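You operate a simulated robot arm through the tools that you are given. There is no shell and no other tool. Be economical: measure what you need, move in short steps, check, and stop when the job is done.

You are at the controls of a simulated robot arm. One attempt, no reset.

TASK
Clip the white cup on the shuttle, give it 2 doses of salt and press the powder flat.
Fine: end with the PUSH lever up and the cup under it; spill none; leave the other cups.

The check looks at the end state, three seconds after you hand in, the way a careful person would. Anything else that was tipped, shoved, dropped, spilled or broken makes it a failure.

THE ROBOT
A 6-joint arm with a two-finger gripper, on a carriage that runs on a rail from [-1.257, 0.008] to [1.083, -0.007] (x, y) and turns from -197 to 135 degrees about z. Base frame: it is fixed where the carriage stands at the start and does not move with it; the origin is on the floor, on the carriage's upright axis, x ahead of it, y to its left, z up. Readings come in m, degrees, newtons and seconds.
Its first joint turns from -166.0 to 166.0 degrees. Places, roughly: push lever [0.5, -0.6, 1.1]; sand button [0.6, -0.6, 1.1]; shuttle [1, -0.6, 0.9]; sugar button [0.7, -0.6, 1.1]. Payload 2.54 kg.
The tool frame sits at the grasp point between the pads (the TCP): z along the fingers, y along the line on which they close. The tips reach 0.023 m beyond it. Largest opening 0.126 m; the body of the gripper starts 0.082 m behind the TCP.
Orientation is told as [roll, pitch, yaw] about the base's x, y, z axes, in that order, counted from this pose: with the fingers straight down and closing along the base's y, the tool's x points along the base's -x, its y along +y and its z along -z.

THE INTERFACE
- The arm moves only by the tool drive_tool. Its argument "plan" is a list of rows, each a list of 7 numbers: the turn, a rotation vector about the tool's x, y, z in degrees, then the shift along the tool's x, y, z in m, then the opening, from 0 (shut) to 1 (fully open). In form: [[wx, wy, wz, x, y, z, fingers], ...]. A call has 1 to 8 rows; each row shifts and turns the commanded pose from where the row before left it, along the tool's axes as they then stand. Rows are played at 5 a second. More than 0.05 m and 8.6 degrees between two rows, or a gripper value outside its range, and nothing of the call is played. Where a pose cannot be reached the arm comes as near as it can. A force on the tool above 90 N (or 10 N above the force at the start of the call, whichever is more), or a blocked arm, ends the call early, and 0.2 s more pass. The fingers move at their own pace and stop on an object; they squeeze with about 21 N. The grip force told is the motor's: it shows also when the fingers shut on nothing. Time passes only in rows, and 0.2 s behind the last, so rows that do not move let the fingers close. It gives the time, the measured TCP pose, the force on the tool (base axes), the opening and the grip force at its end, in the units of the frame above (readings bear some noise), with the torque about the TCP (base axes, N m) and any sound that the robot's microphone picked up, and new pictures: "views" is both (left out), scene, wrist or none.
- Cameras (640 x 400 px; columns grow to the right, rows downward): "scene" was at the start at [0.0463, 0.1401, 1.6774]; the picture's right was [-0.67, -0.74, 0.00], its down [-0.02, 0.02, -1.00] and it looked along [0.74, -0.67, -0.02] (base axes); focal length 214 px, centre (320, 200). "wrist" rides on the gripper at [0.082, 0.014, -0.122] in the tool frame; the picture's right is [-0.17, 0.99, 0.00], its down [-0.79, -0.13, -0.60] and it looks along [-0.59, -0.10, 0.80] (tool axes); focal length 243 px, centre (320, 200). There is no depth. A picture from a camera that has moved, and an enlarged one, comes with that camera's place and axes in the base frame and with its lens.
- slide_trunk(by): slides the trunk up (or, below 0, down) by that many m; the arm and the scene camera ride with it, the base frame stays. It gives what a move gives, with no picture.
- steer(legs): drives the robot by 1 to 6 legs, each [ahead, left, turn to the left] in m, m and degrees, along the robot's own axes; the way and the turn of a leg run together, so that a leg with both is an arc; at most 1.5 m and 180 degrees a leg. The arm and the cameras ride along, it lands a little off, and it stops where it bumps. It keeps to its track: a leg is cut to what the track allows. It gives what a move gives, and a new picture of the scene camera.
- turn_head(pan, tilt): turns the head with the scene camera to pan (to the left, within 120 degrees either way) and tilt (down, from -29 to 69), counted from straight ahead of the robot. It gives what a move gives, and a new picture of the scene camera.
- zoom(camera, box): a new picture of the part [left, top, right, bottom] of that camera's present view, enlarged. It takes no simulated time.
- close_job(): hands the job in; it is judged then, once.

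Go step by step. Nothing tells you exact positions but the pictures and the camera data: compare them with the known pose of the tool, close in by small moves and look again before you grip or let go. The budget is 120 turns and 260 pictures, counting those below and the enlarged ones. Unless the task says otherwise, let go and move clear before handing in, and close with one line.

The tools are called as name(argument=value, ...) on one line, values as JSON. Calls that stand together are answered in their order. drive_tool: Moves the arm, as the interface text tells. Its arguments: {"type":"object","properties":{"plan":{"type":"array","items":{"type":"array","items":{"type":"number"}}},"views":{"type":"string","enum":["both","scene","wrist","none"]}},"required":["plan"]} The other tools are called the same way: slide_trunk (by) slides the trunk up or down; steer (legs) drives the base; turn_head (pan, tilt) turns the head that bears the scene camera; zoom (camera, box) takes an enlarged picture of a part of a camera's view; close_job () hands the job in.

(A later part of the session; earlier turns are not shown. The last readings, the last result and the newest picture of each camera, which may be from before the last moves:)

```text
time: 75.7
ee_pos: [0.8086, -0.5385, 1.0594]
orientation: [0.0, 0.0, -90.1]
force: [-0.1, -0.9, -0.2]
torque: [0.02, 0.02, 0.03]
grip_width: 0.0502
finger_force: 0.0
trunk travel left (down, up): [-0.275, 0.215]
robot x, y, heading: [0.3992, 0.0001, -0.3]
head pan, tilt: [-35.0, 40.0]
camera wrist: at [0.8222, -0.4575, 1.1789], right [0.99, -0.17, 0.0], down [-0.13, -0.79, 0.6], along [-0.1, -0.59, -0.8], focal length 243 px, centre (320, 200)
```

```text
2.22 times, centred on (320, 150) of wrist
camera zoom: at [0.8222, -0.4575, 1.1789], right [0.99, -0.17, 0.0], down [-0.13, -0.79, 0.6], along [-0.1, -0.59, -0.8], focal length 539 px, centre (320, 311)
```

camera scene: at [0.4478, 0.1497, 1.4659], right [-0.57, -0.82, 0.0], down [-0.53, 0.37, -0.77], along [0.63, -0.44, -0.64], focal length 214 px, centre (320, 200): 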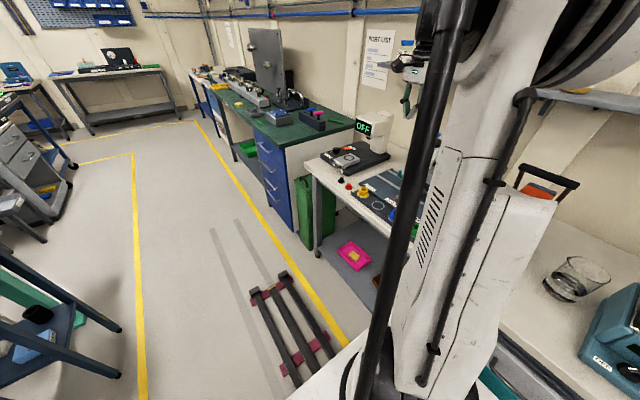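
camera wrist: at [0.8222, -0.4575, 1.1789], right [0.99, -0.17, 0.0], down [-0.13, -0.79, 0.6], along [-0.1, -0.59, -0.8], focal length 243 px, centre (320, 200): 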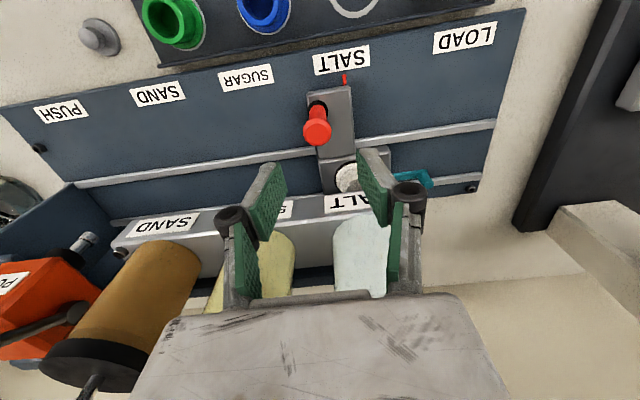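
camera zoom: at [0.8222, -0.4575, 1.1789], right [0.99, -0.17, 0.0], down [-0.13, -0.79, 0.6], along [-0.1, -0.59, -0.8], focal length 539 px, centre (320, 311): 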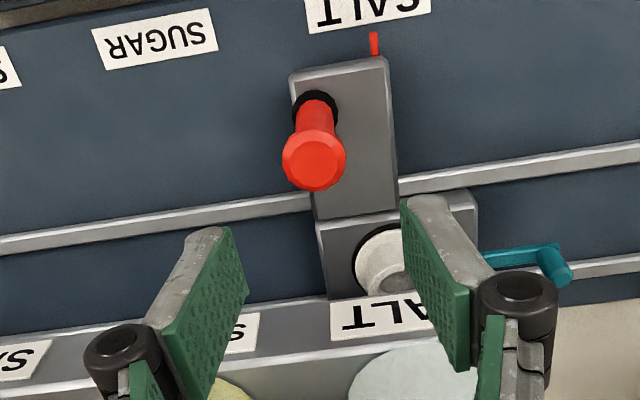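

Both doses clicked in. Before pulling to PUSH I back the arm off and move the carriage to −x so I can tilt the tool clear of the push lever.

drive_tool(plan=[[0, 0, 0, 0.04, 0, -0.03, 0.4], [0, 0, 0, 0.045, 0, -0.02, 0.4], [0, 0, 0, 0.045, 0, 0, 0.4], [0, 0, 0, 0.04, 0, 0, 0.4]], views="none")

steer(legs=[[-0.25, 0, 0]])

zoom(camera="scene", box=[340, 100, 500, 240])

```text
time: 76.7
ee_pos: [0.8076, -0.3698, 1.1114]
orientation: [0.1, -0.1, -90.0]
force: [0.2, -0.2, 1.0]
torque: [0.02, 0.02, 0.0]
grip_width: 0.0506
finger_force: 0.1
trunk travel left (down, up): [-0.275, 0.215]
robot x, y, heading: [0.3987, -0.0046, 0.1]
head pan, tilt: [-35.0, 40.0]
```

```text
time: 78.6
ee_pos: [0.557, -0.3681, 1.1112]
orientation: [0.0, -0.1, -89.9]
force: [-0.2, -1.0, -0.7]
torque: [-0.03, 0.03, -0.01]
grip_width: 0.0503
finger_force: 0.0
trunk travel left (down, up): [-0.275, 0.215]
robot x, y, heading: [0.1465, 0.0011, 0.0]
head pan, tilt: [-35.0, 40.0]
camera scene: at [0.1957, 0.151, 1.466], right [-0.57, -0.82, 0.0], down [-0.53, 0.37, -0.77], along [0.63, -0.44, -0.64], focal length 214 px, centre (320, 200)
```

scene: 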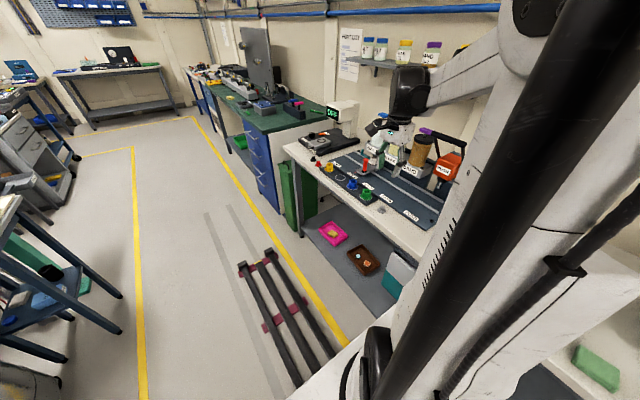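

```text
2.86 times, centred on (420, 170) of scene
camera zoom: at [0.1957, 0.151, 1.466], right [-0.57, -0.82, 0.0], down [-0.53, 0.37, -0.77], along [0.63, -0.44, -0.64], focal length 613 px, centre (34, 286)
```

zoom: 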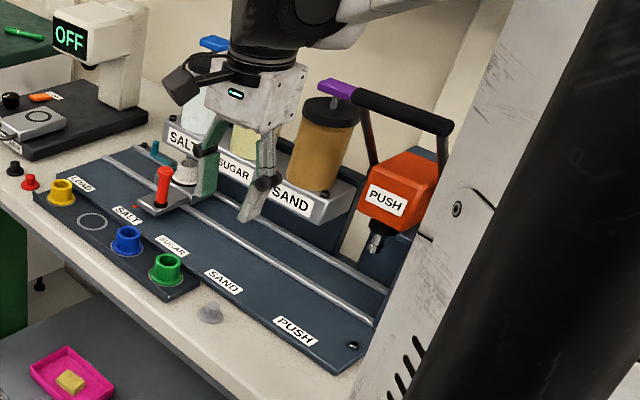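

The lever's grip bar is at about y -0.54, z 1.18 over x 0.44–0.54. I tilt the tool 30° (wrist toward the robot) so it passes in front of it.

drive_tool(plan=[[0, -7.5, 0, 0, 0.04, 0, 0.4], [0, -7.5, 0, 0, 0.04, 0, 0.4], [0, -7.5, 0, 0, 0.04, 0, 0.4], [0, -7.5, 0, 0, 0.04, 0, 0.4], [0, 0, 0, 0, 0.045, 0, 0.4], [0, 0, 0, 0, 0.045, 0, 0.4], [0, 0, 0, 0, 0, 0, 0.4]])

```text
time: 80.2
ee_pos: [0.8081, -0.3676, 1.1107]
orientation: [0.1, -30.1, -89.9]
force: [0.7, -0.7, -0.1]
torque: [-0.02, 0.05, -0.01]
grip_width: 0.0501
finger_force: 0.0
trunk travel left (down, up): [-0.275, 0.215]
robot x, y, heading: [0.1466, 0.0005, -0.1]
head pan, tilt: [-35.0, 40.0]
camera scene: at [0.1962, 0.1507, 1.466], right [-0.57, -0.82, 0.0], down [-0.53, 0.37, -0.77], along [0.63, -0.44, -0.64], focal length 214 px, centre (320, 200)
camera wrist: at [0.8216, -0.2361, 1.1737], right [0.99, -0.14, 0.08], down [-0.13, -0.39, 0.91], along [-0.1, -0.91, -0.4], focal length 243 px, centre (320, 200)
```

scene: 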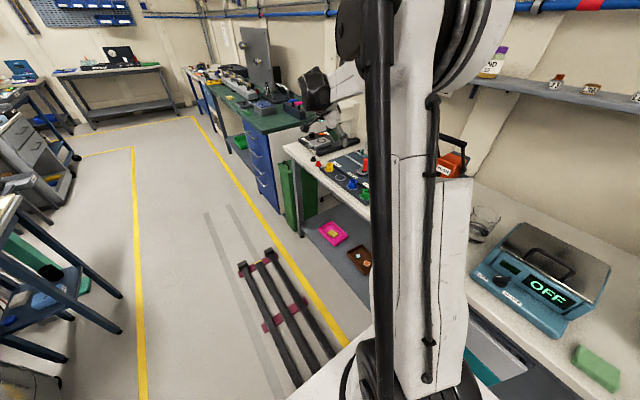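
wrist: 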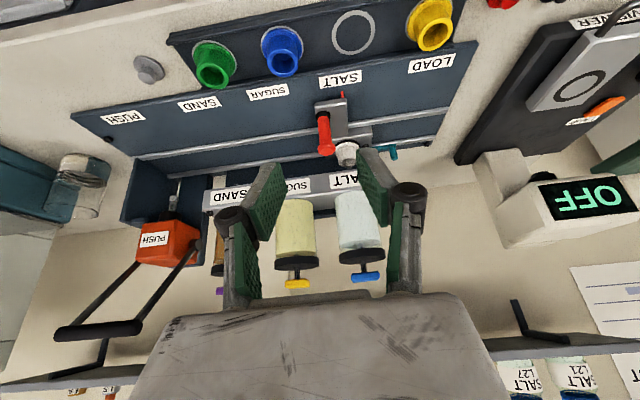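

drive_tool(plan=[[0, 0, 0, -0.0347, 0, 0.02, 0.4], [0, 0, 0, -0.0347, 0, 0.02, 0.4], [0, 0, 0, 0, 0, 0.045, 0.4], [0, 0, 0, 0, 0, 0.045, 0.4], [0, 0, 0, 0, 0, 0.04, 0.4], [0, 0, 0, 0, 0, 0, 0.4]], views="wrist")

zoom(camera="wrist", box=[240, 80, 440, 240])

```text
time: 81.6
ee_pos: [0.8076, -0.5124, 0.9987]
orientation: [-0.1, -30.0, -89.9]
force: [0.8, -0.3, -0.6]
torque: [0.01, 0.02, 0.01]
grip_width: 0.0504
finger_force: 0.0
trunk travel left (down, up): [-0.275, 0.215]
robot x, y, heading: [0.1499, -0.0002, 0.2]
head pan, tilt: [-35.0, 40.0]
camera wrist: at [0.8209, -0.3816, 1.0616], right [0.99, -0.14, 0.08], down [-0.13, -0.39, 0.91], along [-0.1, -0.91, -0.4], focal length 243 px, centre (320, 200)
```

wrist: 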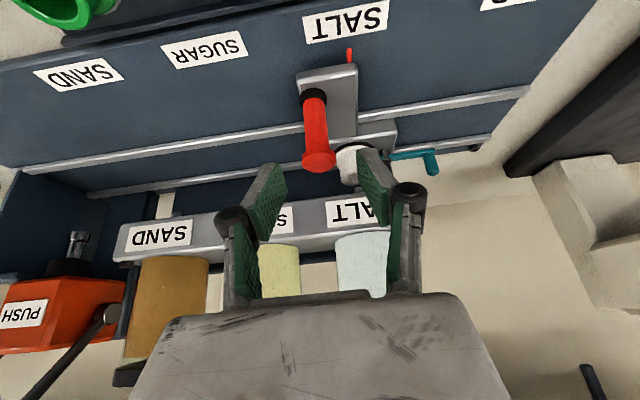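

```text
2.50 times, centred on (340, 160) of wrist
camera zoom: at [0.8209, -0.3816, 1.0616], right [0.99, -0.14, 0.08], down [-0.13, -0.39, 0.91], along [-0.1, -0.91, -0.4], focal length 606 px, centre (270, 300)
```

zoom: 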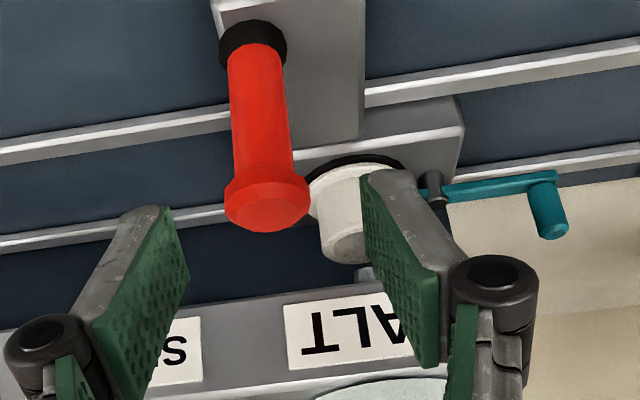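

drive_tool(plan=[[0, 0, 0, 0, 0, 0.025, 0.4], [0, 0, 0, 0, 0, 0.025, 0.4], [0, 0, 0, 0, 0, 0, 0.2], [0, 0, 0, 0, 0, 0, 0], [0, 0, 0, 0, 0, 0, 0]], views="wrist")

drive_tool(plan=[[0, 0, 0, 0, -0.01, 0, 0], [0, 0, 0, 0, -0.02, 0, 0], [0, 0, 0, 0, -0.02, 0, 0], [0, 0, 0, 0, -0.02, 0, 0], [0, 0, 0, 0, -0.02, 0, 0], [0, 0, 0, 0, -0.02, 0, 0], [0, 0, 0, 0, -0.02, 0, 0], [0, 0, 0, 0, -0.02, 0, 0]], views="wrist")

```text
time: 82.8
ee_pos: [0.8075, -0.5368, 0.9548]
orientation: [0.0, -30.0, -89.9]
force: [-3.7, 2.6, 0.6]
torque: [-0.05, 0.09, 0.01]
grip_width: 0.0197
finger_force: 44.9
trunk travel left (down, up): [-0.275, 0.215]
robot x, y, heading: [0.1499, -0.0001, 0.1]
head pan, tilt: [-35.0, 40.0]
camera wrist: at [0.8203, -0.4043, 1.0179], right [0.99, -0.14, 0.08], down [-0.13, -0.39, 0.91], along [-0.1, -0.91, -0.4], focal length 243 px, centre (320, 200)
```

wrist: 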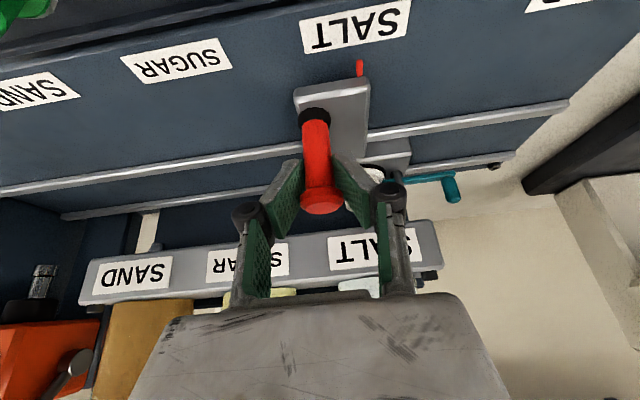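

```text
time: 84.6
ee_pos: [0.657, -0.5362, 0.9547]
orientation: [-0.1, -30.0, -89.8]
force: [-0.9, 25.9, -7.9]
torque: [1.0, 0.04, 0.03]
grip_width: 0.0197
finger_force: 44.7
trunk travel left (down, up): [-0.275, 0.215]
robot x, y, heading: [0.1432, -0.0013, -0.2]
head pan, tilt: [-35.0, 40.0]
camera wrist: at [0.6705, -0.4039, 1.0181], right [0.99, -0.14, 0.08], down [-0.13, -0.39, 0.91], along [-0.1, -0.91, -0.4], focal length 243 px, centre (320, 200)
```

wrist: 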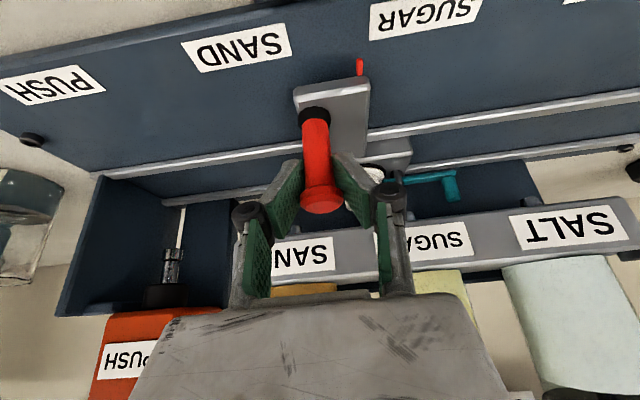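

drive_tool(plan=[[0, 0, 0, 0.0017, -0.02, -0.001, 0], [0, 0, 0, 0, -0.02, 0, 0], [0, 0, 0, 0, -0.02, 0, 0], [0, 0, 0, 0, -0.02, 0, 0], [0, 0, 0, 0, -0.02, 0, 0], [0, 0, 0, 0, -0.02, 0, 0], [0, 0, 0, 0, -0.02, 0, 0], [0, 0, 0, 0, -0.02, 0, 0]], views="both")

```text
time: 86.4
ee_pos: [0.4952, -0.535, 0.9558]
orientation: [0.0, -30.2, -90.0]
force: [-1.3, 10.2, 18.1]
torque: [0.46, -0.08, -0.1]
grip_width: 0.0195
finger_force: 44.5
trunk travel left (down, up): [-0.275, 0.215]
robot x, y, heading: [0.1495, -0.0021, 0.1]
head pan, tilt: [-35.0, 40.0]
camera scene: at [0.195, 0.1526, 1.466], right [-0.57, -0.82, 0.0], down [-0.53, 0.37, -0.77], along [0.63, -0.44, -0.64], focal length 214 px, centre (320, 200)
camera wrist: at [0.509, -0.4033, 1.0182], right [0.99, -0.14, 0.08], down [-0.13, -0.38, 0.91], along [-0.1, -0.91, -0.4], focal length 243 px, centre (320, 200)
```

scene: 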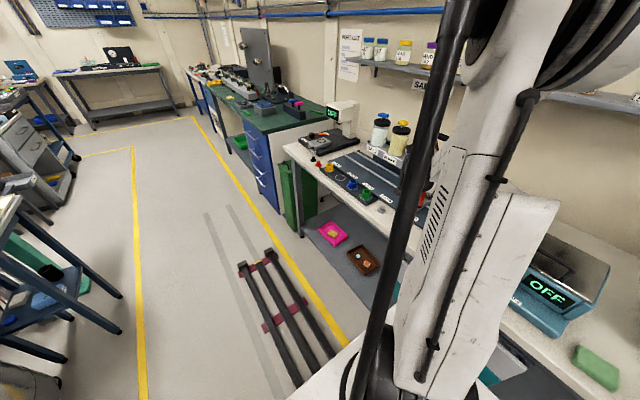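
wrist: 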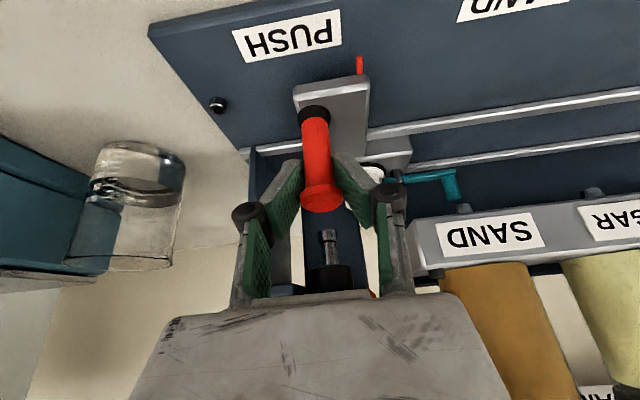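

drive_tool(plan=[[0, 0, 0, 0, -0.015, 0, 0], [0, 0, 0, 0, -0.015, 0, 0], [0, 0, 0, 0, -0.008, 0, 0], [0, 0, 0, 0, 0, 0, 0]], views="wrist")

zoom(camera="wrist", box=[220, 0, 440, 300])

```text
time: 87.4
ee_pos: [0.4577, -0.5346, 0.9546]
orientation: [0.0, -30.0, -89.9]
force: [-4.1, 14.4, 10.2]
torque: [-0.1, 0.16, -0.06]
grip_width: 0.0196
finger_force: 43.7
trunk travel left (down, up): [-0.275, 0.215]
robot x, y, heading: [0.1482, -0.0053, 0.2]
head pan, tilt: [-35.0, 40.0]
camera wrist: at [0.4709, -0.4033, 1.0184], right [0.99, -0.14, 0.08], down [-0.13, -0.39, 0.91], along [-0.1, -0.91, -0.4], focal length 243 px, centre (320, 200)
```

wrist: 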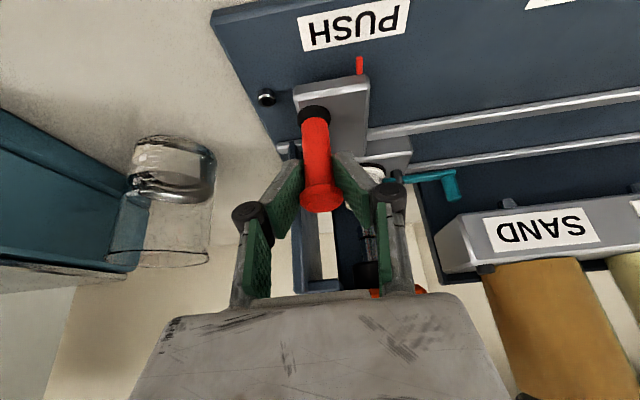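

```text
1.33 times, centred on (330, 150) of wrist
camera zoom: at [0.4709, -0.4033, 1.0184], right [0.99, -0.14, 0.08], down [-0.13, -0.39, 0.91], along [-0.1, -0.91, -0.4], focal length 324 px, centre (307, 267)
```

zoom: 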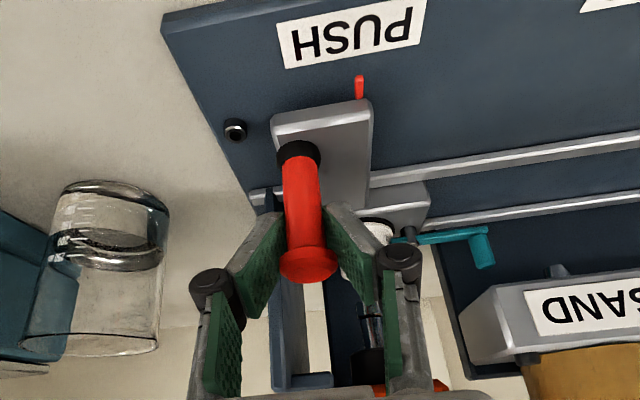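

Aligned with PUSH. Release and back out along the tool axis.

drive_tool(plan=[[0, 0, 0, 0, 0, 0, 0.4], [0, 0, 0, 0, 0, 0, 0.4], [0, 0, 0, 0, 0, -0.03, 0.4], [0, 0, 0, 0, 0, -0.045, 0.4], [0, 0, 0, 0, 0, -0.045, 0.4], [0, 0, 0, 0, 0, -0.045, 0.2], [0, 0, 0, 0.03, 0, -0.03, 0], [0, 0, 0, 0, 0, 0, 0]], views="both")

zoom(camera="wrist", box=[200, 60, 460, 300])

```text
time: 89.2
ee_pos: [0.4755, -0.4302, 1.1116]
orientation: [0.0, -30.0, -90.0]
force: [0.2, -0.5, -0.7]
torque: [0.02, 0.02, 0.0]
grip_width: 0.0
finger_force: 20.7
trunk travel left (down, up): [-0.275, 0.215]
robot x, y, heading: [0.1493, 0.0019, -0.1]
head pan, tilt: [-35.0, 40.0]
camera scene: at [0.1849, 0.1278, 1.498], right [-0.77, -0.63, 0.0], down [-0.21, 0.26, -0.94], along [0.6, -0.73, -0.34], focal length 214 px, centre (320, 200)
camera wrist: at [0.4888, -0.2982, 1.1739], right [0.99, -0.14, 0.08], down [-0.13, -0.39, 0.91], along [-0.1, -0.91, -0.4], focal length 243 px, centre (320, 200)
```

scene: 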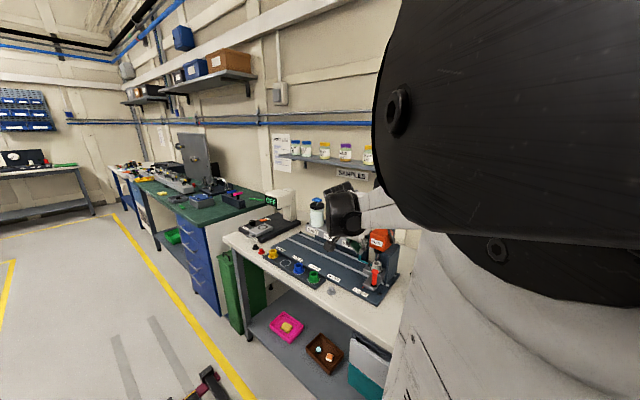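
wrist: 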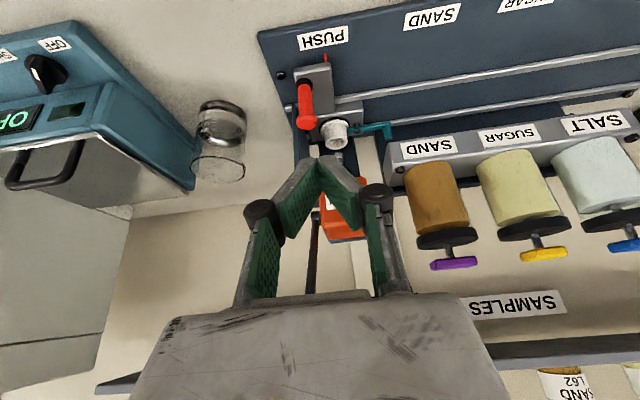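

```text
1.67 times, centred on (330, 180) of wrist
camera zoom: at [0.4888, -0.2982, 1.1739], right [0.99, -0.14, 0.08], down [-0.13, -0.39, 0.91], along [-0.1, -0.91, -0.4], focal length 404 px, centre (303, 233)
```

zoom: 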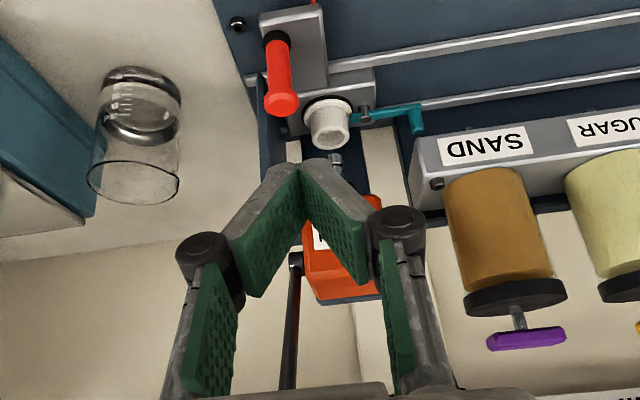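

steer(legs=[[-0.25, 0, 0]])

zoom(camera="scene", box=[280, 180, 440, 300])

```text
time: 91.0
ee_pos: [0.2278, -0.4262, 1.1093]
orientation: [0.0, -30.0, -89.8]
force: [0.4, -0.4, -1.4]
torque: [-0.01, 0.0, 0.01]
grip_width: 0.0
finger_force: 20.8
trunk travel left (down, up): [-0.275, 0.215]
robot x, y, heading: [-0.0967, 0.0002, -0.2]
head pan, tilt: [-35.0, 40.0]
camera scene: at [-0.0644, 0.1275, 1.5005], right [-0.79, -0.61, 0.0], down [-0.19, 0.24, -0.95], along [0.58, -0.75, -0.31], focal length 214 px, centre (320, 200)
```

scene: 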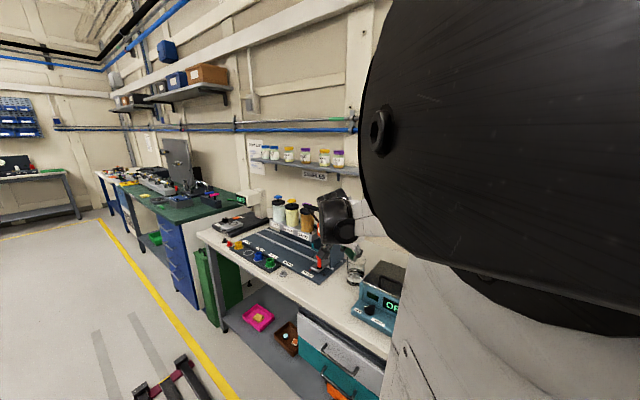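

```text
3.33 times, centred on (360, 240) of scene
camera zoom: at [-0.0644, 0.1275, 1.5005], right [-0.79, -0.61, 0.0], down [-0.19, 0.24, -0.95], along [0.58, -0.75, -0.31], focal length 715 px, centre (187, 67)
```

zoom: 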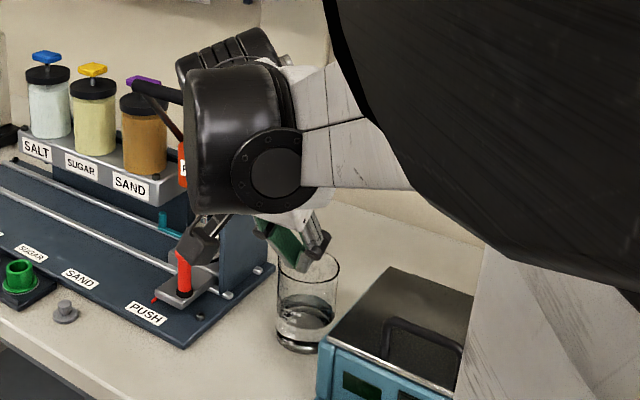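

The gripper is clear of the beaker (about 0.305, -0.585). I raise, untilt and turn the tool so the fingers close across the lever bar.

drive_tool(plan=[[0, 7.5, 0, 0, 0.03, -0.04, 0], [0, 7.5, 0, 0, 0.03, -0.04, 0], [0, 7.5, 0, 0, 0.03, -0.04, 0], [0, 7.5, 0, 0, 0.03, -0.03, 0], [0, 0, -8.2, 0, 0, 0, 0], [0, 0, -8.2, 0, 0, 0, 0], [0, 0, -8.2, 0, 0, 0, 0], [0, 0, -8.2, 0, 0, 0, 0.2]], views="none")

drive_tool(plan=[[0, 0, -8.2, 0, 0, 0, 0.4], [0, 0, -8.2, 0, 0, 0, 0.4], [0, 0, -8.2, 0, 0, 0, 0.4], [0, 0, -8.2, 0, 0, 0, 0.4], [0, 0, -8.2, 0, 0, 0, 0.4], [0, 0, -8.2, 0, 0, 0, 0.4], [0, 0, -7.8, 0, 0, 0, 0.4], [0, 0, 0, 0, 0, 0, 0.4]], views="both")

```text
time: 92.8
ee_pos: [0.3472, -0.3763, 1.2502]
orientation: [0.0, 0.0, -56.9]
force: [-0.5, -0.2, -0.3]
torque: [0.01, 0.01, 0.01]
grip_width: 0.0253
finger_force: 0.0
trunk travel left (down, up): [-0.275, 0.215]
robot x, y, heading: [-0.102, 0.003, -0.1]
head pan, tilt: [-35.0, 40.0]
```

```text
time: 94.6
ee_pos: [0.3473, -0.3755, 1.2506]
orientation: [0.0, 0.1, 0.1]
force: [-1.4, 0.2, 0.0]
torque: [0.01, 0.0, -0.02]
grip_width: 0.0504
finger_force: 0.1
trunk travel left (down, up): [-0.275, 0.215]
robot x, y, heading: [-0.1017, 0.0013, 0.4]
head pan, tilt: [-35.0, 40.0]
camera scene: at [-0.052, 0.1527, 1.466], right [-0.57, -0.82, 0.0], down [-0.53, 0.37, -0.77], along [0.63, -0.44, -0.64], focal length 214 px, centre (320, 200)
camera wrist: at [0.2644, -0.3627, 1.371], right [0.16, 0.99, 0.0], down [0.79, -0.13, 0.6], along [0.59, -0.1, -0.8], focal length 243 px, centre (320, 200)
```

scene: 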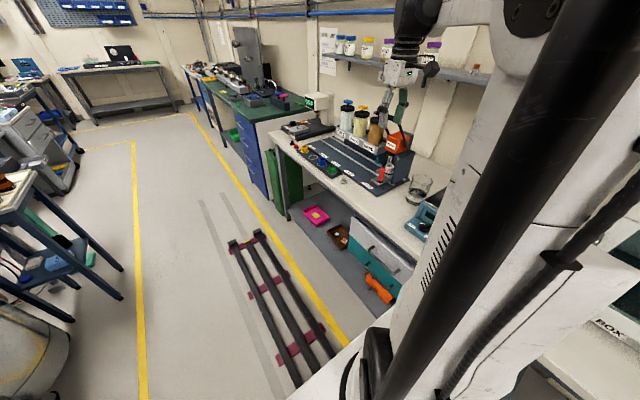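
wrist: 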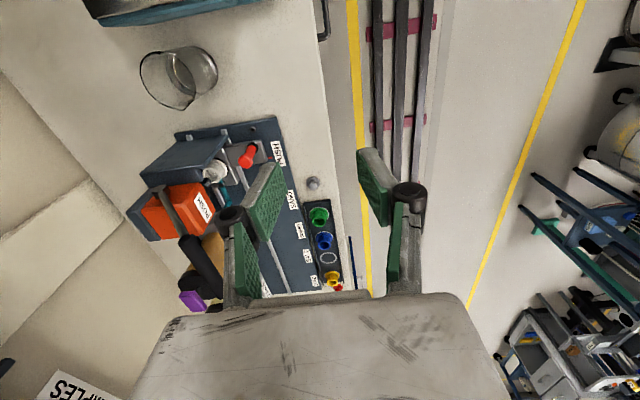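

zoom(camera="scene", box=[330, 80, 450, 210])

zoom(camera="wrist", box=[120, 110, 300, 310])

```text
3.08 times, centred on (390, 145) of scene
camera zoom: at [-0.052, 0.1527, 1.466], right [-0.57, -0.82, 0.0], down [-0.53, 0.37, -0.77], along [0.63, -0.44, -0.64], focal length 660 px, centre (105, 369)
```

zoom: 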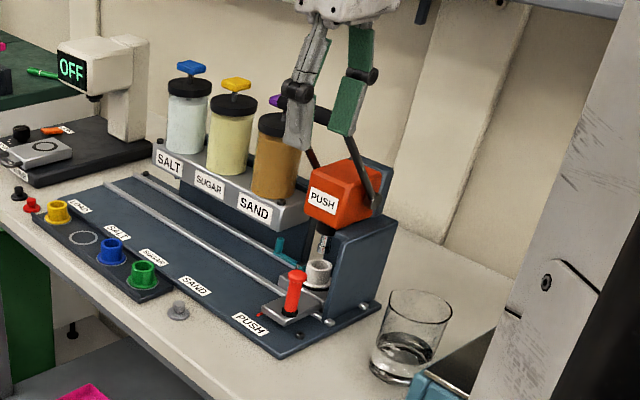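

```text
2.00 times, centred on (210, 210) of wrist
camera zoom: at [0.2644, -0.3627, 1.371], right [0.16, 0.99, 0.0], down [0.79, -0.13, 0.6], along [0.59, -0.1, -0.8], focal length 485 px, centre (540, 180)
```

zoom: 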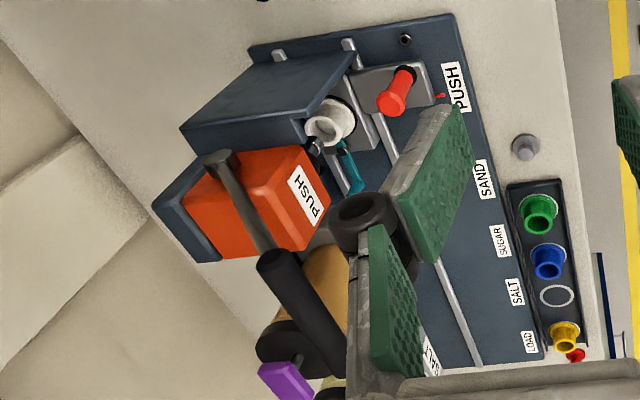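

drive_tool(plan=[[0, 0, 0, -0.0286, -0.0331, -0.02, 0.5], [0, 0, 0, -0.0286, -0.0331, -0.015, 0.5], [0, 0, 0, -0.0286, -0.0331, 0, 0.5], [0, 0, 0, -0.0286, -0.0331, 0, 0.5], [0, 0, 0, -0.0286, -0.0331, 0, 0.5], [0, 0, 0, 0, 0, 0, 0.5]], views="both")

zoom(camera="scene", box=[330, 80, 450, 210])

```text
time: 96.0
ee_pos: [0.4921, -0.5441, 1.2834]
orientation: [0.0, 0.0, -0.1]
force: [0.3, -1.7, -1.4]
torque: [0.09, 0.02, 0.03]
grip_width: 0.0631
finger_force: 0.0
trunk travel left (down, up): [-0.275, 0.215]
robot x, y, heading: [-0.0981, -0.0003, -0.2]
head pan, tilt: [-35.0, 40.0]
camera scene: at [-0.0514, 0.1516, 1.4661], right [-0.57, -0.82, 0.0], down [-0.53, 0.37, -0.77], along [0.63, -0.44, -0.64], focal length 214 px, centre (320, 200)
camera wrist: at [0.4089, -0.5294, 1.4042], right [0.17, 0.99, 0.0], down [0.79, -0.13, 0.6], along [0.59, -0.1, -0.8], focal length 243 px, centre (320, 200)
```

scene: 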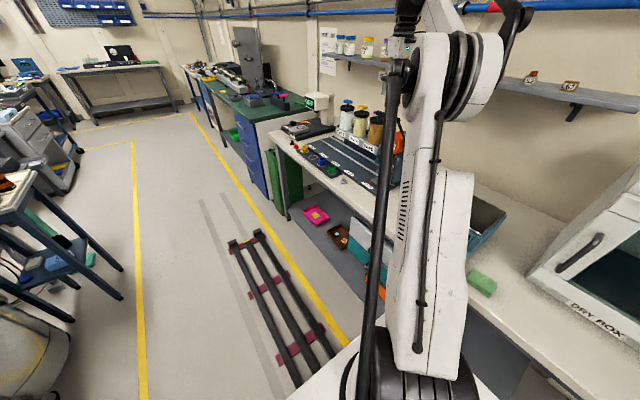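
wrist: 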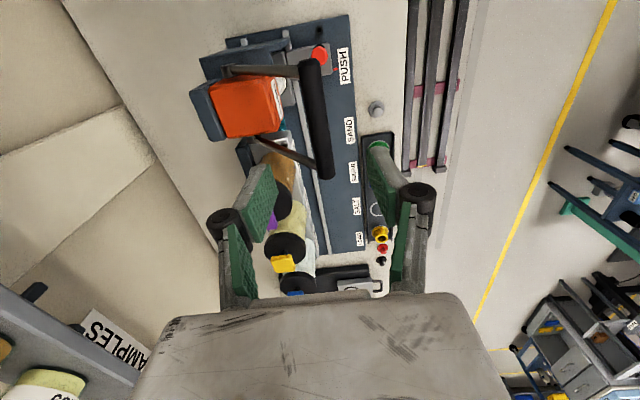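

```text
3.08 times, centred on (390, 145) of scene
camera zoom: at [-0.0514, 0.1516, 1.4661], right [-0.57, -0.82, 0.0], down [-0.53, 0.37, -0.77], along [0.63, -0.44, -0.64], focal length 660 px, centre (105, 369)
```

zoom: 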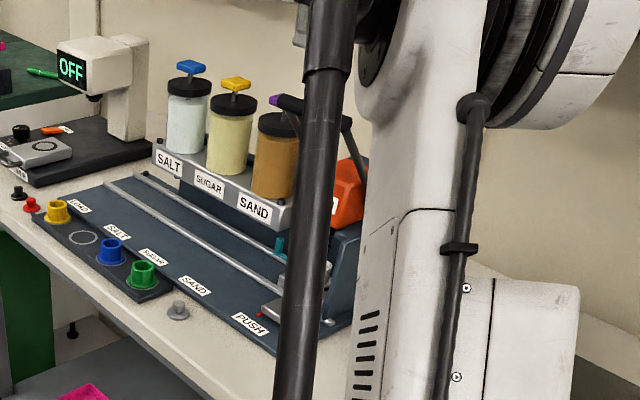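

The lever bar lies right below the open fingers. Descend and grip it.

drive_tool(plan=[[0, 0, 0, 0, 0, 0.04, 0.5], [0, 0, 0, 0, 0, 0.04, 0.5], [0, 0, 0, 0, 0, 0.016, 0.5], [0, 0, 0, 0, 0, 0, 0.2], [0, 0, 0, 0, 0, 0, 0], [0, 0, 0, 0, 0, 0, 0]], views="wrist")

```text
time: 97.4
ee_pos: [0.4907, -0.5427, 1.1897]
orientation: [0.0, 0.0, -0.2]
force: [-0.4, -2.3, -5.9]
torque: [-0.03, 0.16, -0.29]
grip_width: 0.0154
finger_force: 41.4
trunk travel left (down, up): [-0.275, 0.215]
robot x, y, heading: [-0.1009, 0.0015, 0.1]
head pan, tilt: [-35.0, 40.0]
camera wrist: at [0.4087, -0.5287, 1.3103], right [0.17, 0.99, 0.0], down [0.79, -0.13, 0.6], along [0.59, -0.1, -0.8], focal length 243 px, centre (320, 200)
```

wrist: 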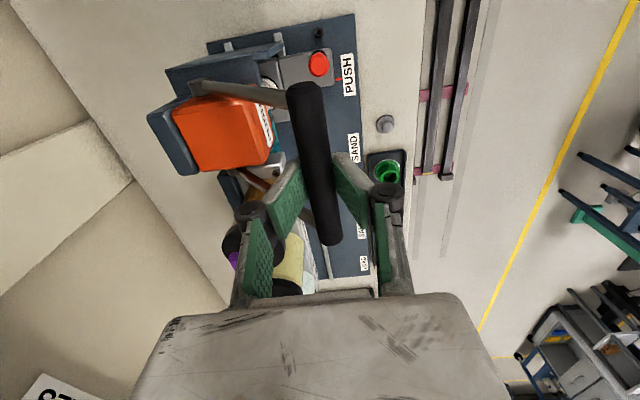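

Gripped. Pull the lever down along its arc in small steps.

drive_tool(plan=[[0, 0, 0, 0, 0.0107, 0.0094, 0], [0, 0, 0, 0, 0.0098, 0.0103, 0], [0, 0, 0, 0, 0.0088, 0.0111, 0], [0, 0, 0, 0, 0, 0, 0]], views="wrist")

```text
time: 98.4
ee_pos: [0.4912, -0.5147, 1.1587]
orientation: [0.1, 0.0, -0.1]
force: [-0.4, -16.4, -11.6]
torque: [-0.24, -0.24, -0.26]
grip_width: 0.0139
finger_force: 40.2
trunk travel left (down, up): [-0.275, 0.215]
robot x, y, heading: [-0.1, -0.0008, 0.1]
head pan, tilt: [-35.0, 40.0]
camera wrist: at [0.4089, -0.5013, 1.2781], right [0.17, 0.99, 0.0], down [0.79, -0.13, 0.6], along [0.59, -0.1, -0.8], focal length 243 px, centre (320, 200)
```

wrist: 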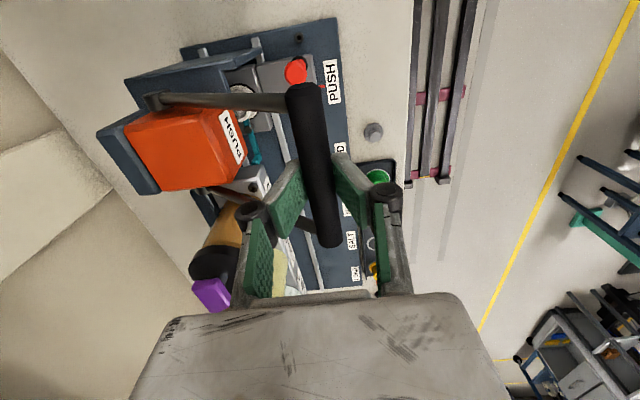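

drive_tool(plan=[[0, 0, 0, 0, 0.004, 0.0125, 0], [0, 0, 0, 0, 0.0055, 0.0125, 0], [0, 0, 0, 0, 0.005, 0.013, 0], [0, 0, 0, 0, 0, 0, 0]], views="wrist")

```text
time: 99.4
ee_pos: [0.4913, -0.4964, 1.1213]
orientation: [0.0, -0.1, 0.1]
force: [3.5, 6.1, 0.7]
torque: [0.05, -0.06, -0.31]
grip_width: 0.0109
finger_force: 37.9
trunk travel left (down, up): [-0.275, 0.215]
robot x, y, heading: [-0.0981, -0.0003, 0.3]
head pan, tilt: [-35.0, 40.0]
camera wrist: at [0.4086, -0.4835, 1.2413], right [0.17, 0.99, 0.0], down [0.79, -0.13, 0.6], along [0.59, -0.1, -0.8], focal length 243 px, centre (320, 200)
```

wrist: 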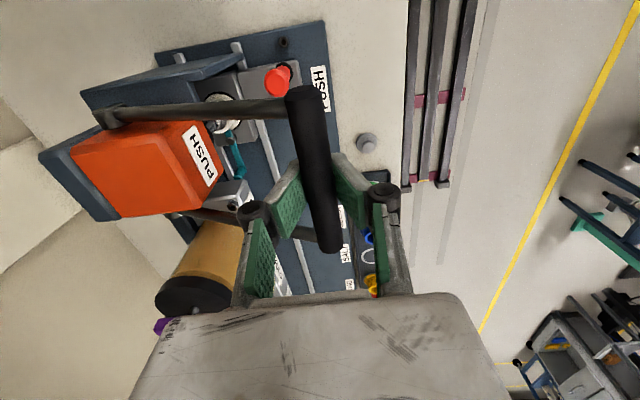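

The bar is slipping low in the grip; regrip deeper while straddling it.

drive_tool(plan=[[0, 0, 0, 0, 0, 0, 0.4], [0, 0, 0, 0, 0, 0, 0.4], [0, 0, 0, 0, 0, 0.0, 0.4]], views="wrist")

zoom(camera="scene", box=[350, 80, 470, 210])

```text
time: 100.2
ee_pos: [0.4901, -0.4986, 1.1204]
orientation: [0.0, 0.1, -0.1]
force: [0.4, 0.2, 0.2]
torque: [0.0, 0.02, 0.0]
grip_width: 0.0505
finger_force: 0.0
trunk travel left (down, up): [-0.275, 0.215]
robot x, y, heading: [-0.1, 0.001, 0.1]
head pan, tilt: [-35.0, 40.0]
camera wrist: at [0.4078, -0.4848, 1.2413], right [0.17, 0.99, 0.0], down [0.79, -0.13, 0.6], along [0.59, -0.1, -0.8], focal length 243 px, centre (320, 200)
```

wrist: 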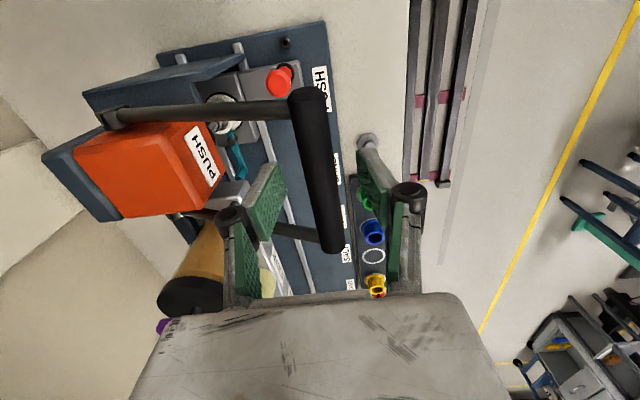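

```text
3.08 times, centred on (410, 145) of scene
camera zoom: at [-0.052, 0.1527, 1.466], right [-0.57, -0.82, 0.0], down [-0.53, 0.37, -0.77], along [0.63, -0.44, -0.64], focal length 660 px, centre (43, 369)
```

zoom: 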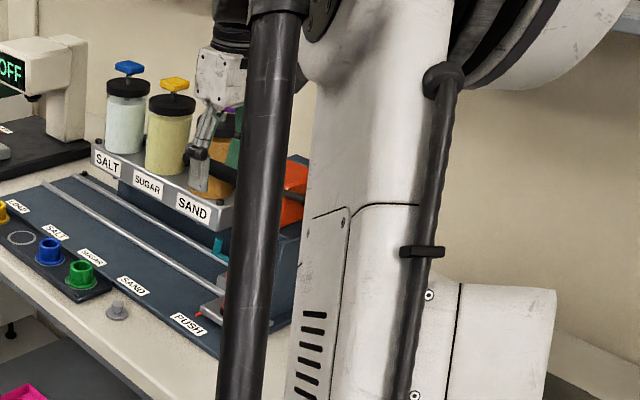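

drive_tool(plan=[[0, 0, 0, 0, 0.001, 0.012, 0.4], [0, 0, 0, 0, 0, 0, 0.2], [0, 0, 0, 0, 0, 0, 0], [0, 0, 0, 0, 0, 0, 0]], views="none")

drive_tool(plan=[[0, 0, 0, 0, 0.004, 0.013, 0], [0, 0, 0, 0, 0.003, 0.013, 0], [0, 0, 0, 0, 0, 0, 0]], views="wrist")

```text
time: 101.2
ee_pos: [0.4899, -0.4991, 1.1071]
orientation: [0.0, 0.1, -0.1]
force: [1.2, -5.0, -3.5]
torque: [0.05, -0.03, -0.06]
grip_width: 0.006
finger_force: 28.3
trunk travel left (down, up): [-0.275, 0.215]
robot x, y, heading: [-0.0993, 0.0011, 0.2]
head pan, tilt: [-35.0, 40.0]
```

```text
time: 102.0
ee_pos: [0.4906, -0.4906, 1.0808]
orientation: [0.0, 0.0, 0.0]
force: [-0.4, 0.1, -0.1]
torque: [0.02, -0.01, 0.02]
grip_width: 0.0001
finger_force: 28.1
trunk travel left (down, up): [-0.275, 0.215]
robot x, y, heading: [-0.0999, 0.0027, 0.0]
head pan, tilt: [-35.0, 40.0]
camera wrist: at [0.4068, -0.4763, 1.202], right [0.17, 0.99, 0.0], down [0.79, -0.13, 0.6], along [0.59, -0.1, -0.8], focal length 243 px, centre (320, 200)
```

wrist: 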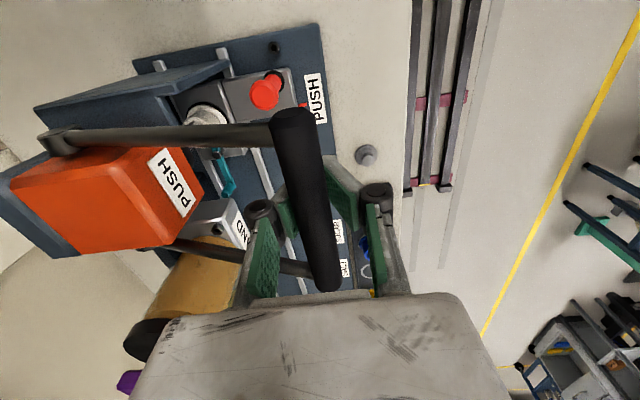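

The bar ended up above the fingertips. I open, rise to bar height (about 1.107) and grip it properly.

drive_tool(plan=[[0, 0, 0, 0, 0, 0, 0.5], [0, 0, 0, 0, 0, 0, 0.5], [0, 0, 0, 0, -0.002, -0.013, 0.5], [0, 0, 0, 0, 0, -0.013, 0.5], [0, 0, 0, 0, 0, 0, 0.5]], views="wrist")

drive_tool(plan=[[0, 0, 0, 0, 0, 0, 0.2], [0, 0, 0, 0, 0, 0, 0], [0, 0, 0, 0, 0, 0, 0]], views="none")

```text
time: 103.2
ee_pos: [0.4909, -0.4919, 1.1068]
orientation: [0.0, 0.1, 0.0]
force: [0.4, -0.6, 0.0]
torque: [0.0, 0.0, -0.01]
grip_width: 0.063
finger_force: 0.0
trunk travel left (down, up): [-0.275, 0.215]
robot x, y, heading: [-0.0998, 0.0018, 0.4]
head pan, tilt: [-35.0, 40.0]
camera wrist: at [0.4074, -0.478, 1.228], right [0.17, 0.99, 0.0], down [0.79, -0.13, 0.6], along [0.59, -0.1, -0.8], focal length 243 px, centre (320, 200)
```

wrist: 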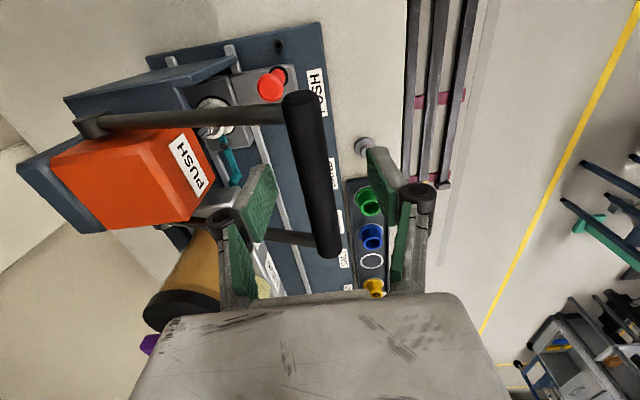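

```text
time: 104.0
ee_pos: [0.4902, -0.4931, 1.1069]
orientation: [-0.1, 0.0, -0.1]
force: [1.1, -6.5, -2.8]
torque: [-0.08, -0.13, -0.27]
grip_width: 0.0081
finger_force: 36.4
trunk travel left (down, up): [-0.275, 0.215]
robot x, y, heading: [-0.0973, 0.0023, 0.4]
head pan, tilt: [-35.0, 40.0]
```

drive_tool(plan=[[0, 0, 0, 0, 0, 0, 0.5], [0, 0, 0, 0, 0, 0, 0.5], [0, 0, 0, 0, 0, -0.04, 0.5], [0, 0, 0, 0, 0, -0.03, 0.5], [0, 0, 0, 0, 0, 0, 0], [0, 0, 0, 0, 0, 0, 0], [0, 0, 0, 0, 0, 0, 0]], views="both")

zoom(camera="wrist", box=[120, 20, 400, 260])

```text
time: 105.6
ee_pos: [0.4907, -0.4916, 1.1799]
orientation: [0.0, -0.1, 0.0]
force: [0.3, 0.0, -0.3]
torque: [-0.01, -0.01, 0.04]
grip_width: 0.0
finger_force: 20.8
trunk travel left (down, up): [-0.275, 0.215]
robot x, y, heading: [-0.1048, 0.0036, 0.1]
head pan, tilt: [-35.0, 40.0]
camera scene: at [-0.052, 0.1527, 1.466], right [-0.57, -0.82, 0.0], down [-0.53, 0.37, -0.77], along [0.63, -0.44, -0.64], focal length 214 px, centre (320, 200)
camera wrist: at [0.4085, -0.4784, 1.2996], right [0.17, 0.99, 0.0], down [0.79, -0.13, 0.6], along [0.59, -0.1, -0.8], focal length 243 px, centre (320, 200)
```

scene: 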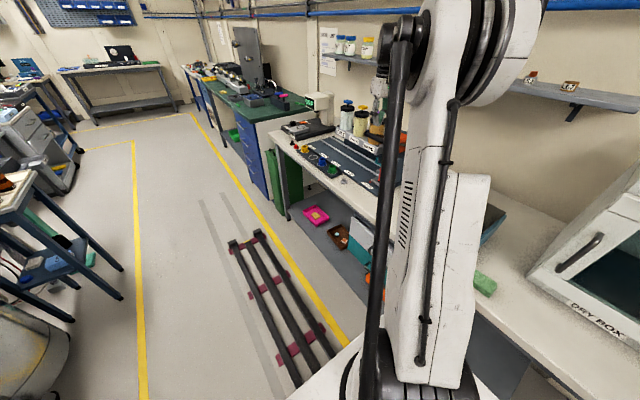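
wrist: 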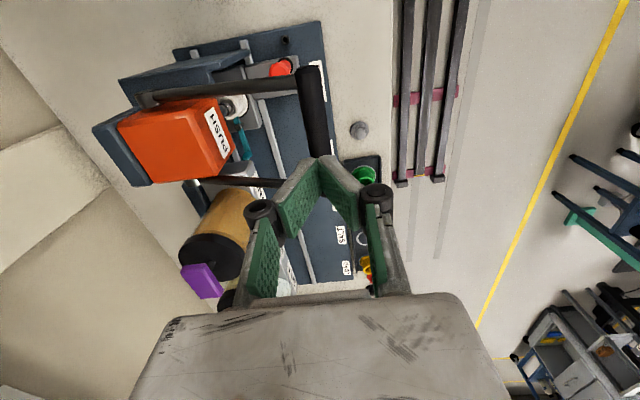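

```text
1.67 times, centred on (260, 140) of wrist
camera zoom: at [0.4085, -0.4784, 1.2996], right [0.17, 0.99, 0.0], down [0.79, -0.13, 0.6], along [0.59, -0.1, -0.8], focal length 404 px, centre (420, 300)
```

zoom: 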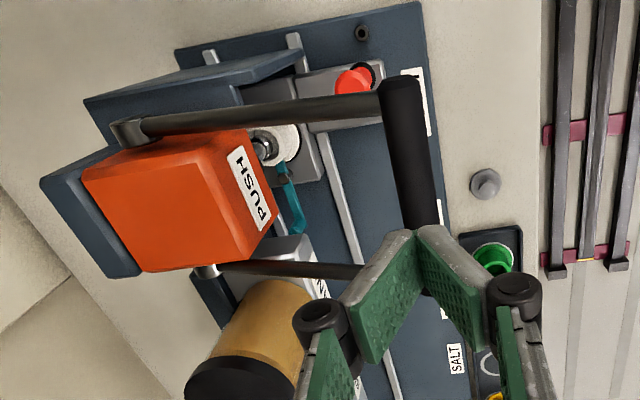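

Lever holds where left. Now press the bar down from above with closed fingers.

drive_tool(plan=[[0, 0, 0, 0, 0, 0.01, 0], [0, 0, 0, 0, 0, 0.01, 0], [0, 0, 0, 0, 0, 0.01, 0], [0, 0, 0, 0, 0, 0, 0]], views="wrist")

zoom(camera="wrist", box=[120, 20, 400, 260])

```text
time: 106.6
ee_pos: [0.491, -0.4926, 1.1488]
orientation: [-0.1, 0.0, 0.0]
force: [0.3, 0.5, 0.5]
torque: [-0.01, -0.02, -0.02]
grip_width: 0.0002
finger_force: 20.8
trunk travel left (down, up): [-0.275, 0.215]
robot x, y, heading: [-0.0987, 0.0036, 0.2]
head pan, tilt: [-35.0, 40.0]
camera wrist: at [0.4076, -0.4788, 1.2696], right [0.17, 0.99, 0.0], down [0.79, -0.13, 0.6], along [0.59, -0.1, -0.8], focal length 243 px, centre (320, 200)
```

wrist: 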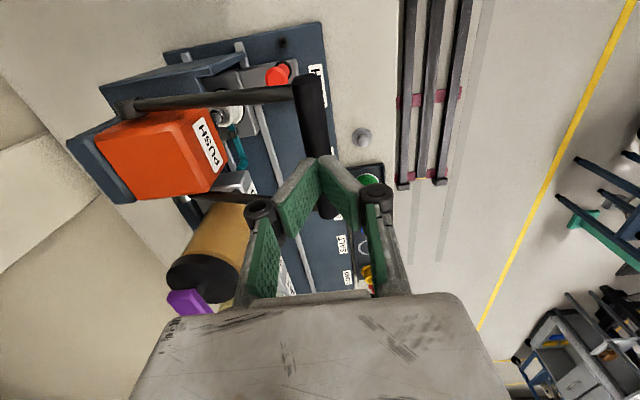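

```text
1.67 times, centred on (260, 140) of wrist
camera zoom: at [0.4076, -0.4788, 1.2696], right [0.17, 0.99, 0.0], down [0.79, -0.13, 0.6], along [0.59, -0.1, -0.8], focal length 404 px, centre (420, 300)
```

zoom: 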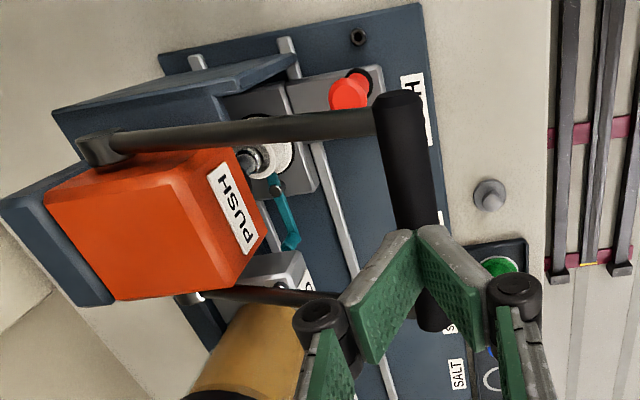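

drive_tool(plan=[[0, 0, 0, 0, 0, 0.006, 0], [0, 0, 0, 0, 0, 0.006, 0], [0, 0, 0, 0, 0, 0.006, 0], [0, 0, 0, 0, 0, 0, 0]], views="wrist")

```text
time: 107.6
ee_pos: [0.4903, -0.4928, 1.1292]
orientation: [0.0, 0.0, 0.0]
force: [-0.7, 5.0, 2.8]
torque: [0.08, 0.07, -0.05]
grip_width: 0.0002
finger_force: 27.8
trunk travel left (down, up): [-0.275, 0.215]
robot x, y, heading: [-0.0997, -0.0005, 0.0]
head pan, tilt: [-35.0, 40.0]
camera wrist: at [0.4072, -0.4774, 1.2508], right [0.17, 0.99, 0.0], down [0.79, -0.13, 0.6], along [0.59, -0.1, -0.8], focal length 243 px, centre (320, 200)
```

wrist: 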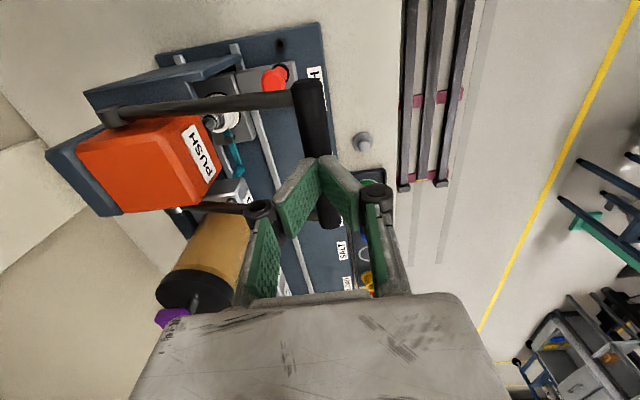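

drive_tool(plan=[[0, 0, 0, 0, -0.006, -0.006, 0], [0, 0, 0, 0, 0, 0.008, 0], [0, 0, 0, 0, 0, 0.006, 0], [0, 0, 0, 0, 0, 0.006, 0], [0, 0, 0, 0, 0.001, 0.006, 0], [0, 0, 0, 0, 0, 0, 0]], views="wrist")

zoom(camera="wrist", box=[80, 20, 360, 260])

```text
time: 109.0
ee_pos: [0.49, -0.4966, 1.1102]
orientation: [0.0, 0.0, -0.1]
force: [0.1, -0.3, 0.0]
torque: [-0.02, -0.02, -0.02]
grip_width: 0.0
finger_force: 28.4
trunk travel left (down, up): [-0.275, 0.215]
robot x, y, heading: [-0.1006, 0.0029, 0.2]
head pan, tilt: [-35.0, 40.0]
camera wrist: at [0.4076, -0.4832, 1.2303], right [0.17, 0.99, 0.0], down [0.79, -0.13, 0.6], along [0.59, -0.1, -0.8], focal length 243 px, centre (320, 200)
```

wrist: 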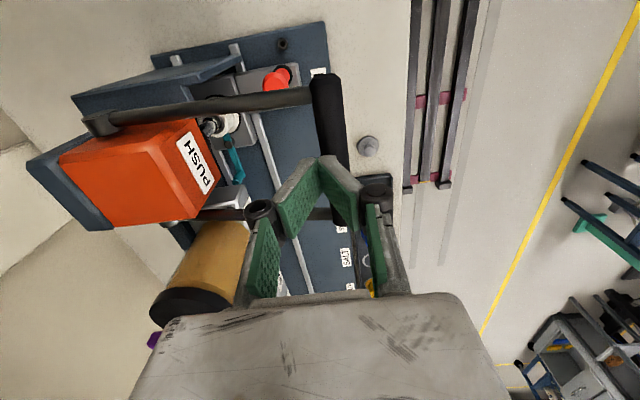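

```text
1.67 times, centred on (220, 140) of wrist
camera zoom: at [0.4076, -0.4832, 1.2303], right [0.17, 0.99, 0.0], down [0.79, -0.13, 0.6], along [0.59, -0.1, -0.8], focal length 404 px, centre (487, 300)
```

zoom: 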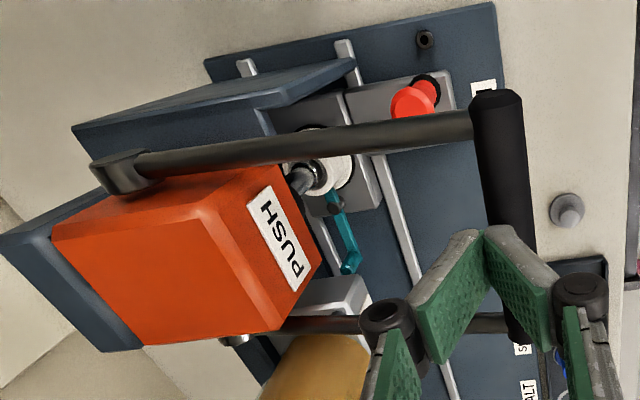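

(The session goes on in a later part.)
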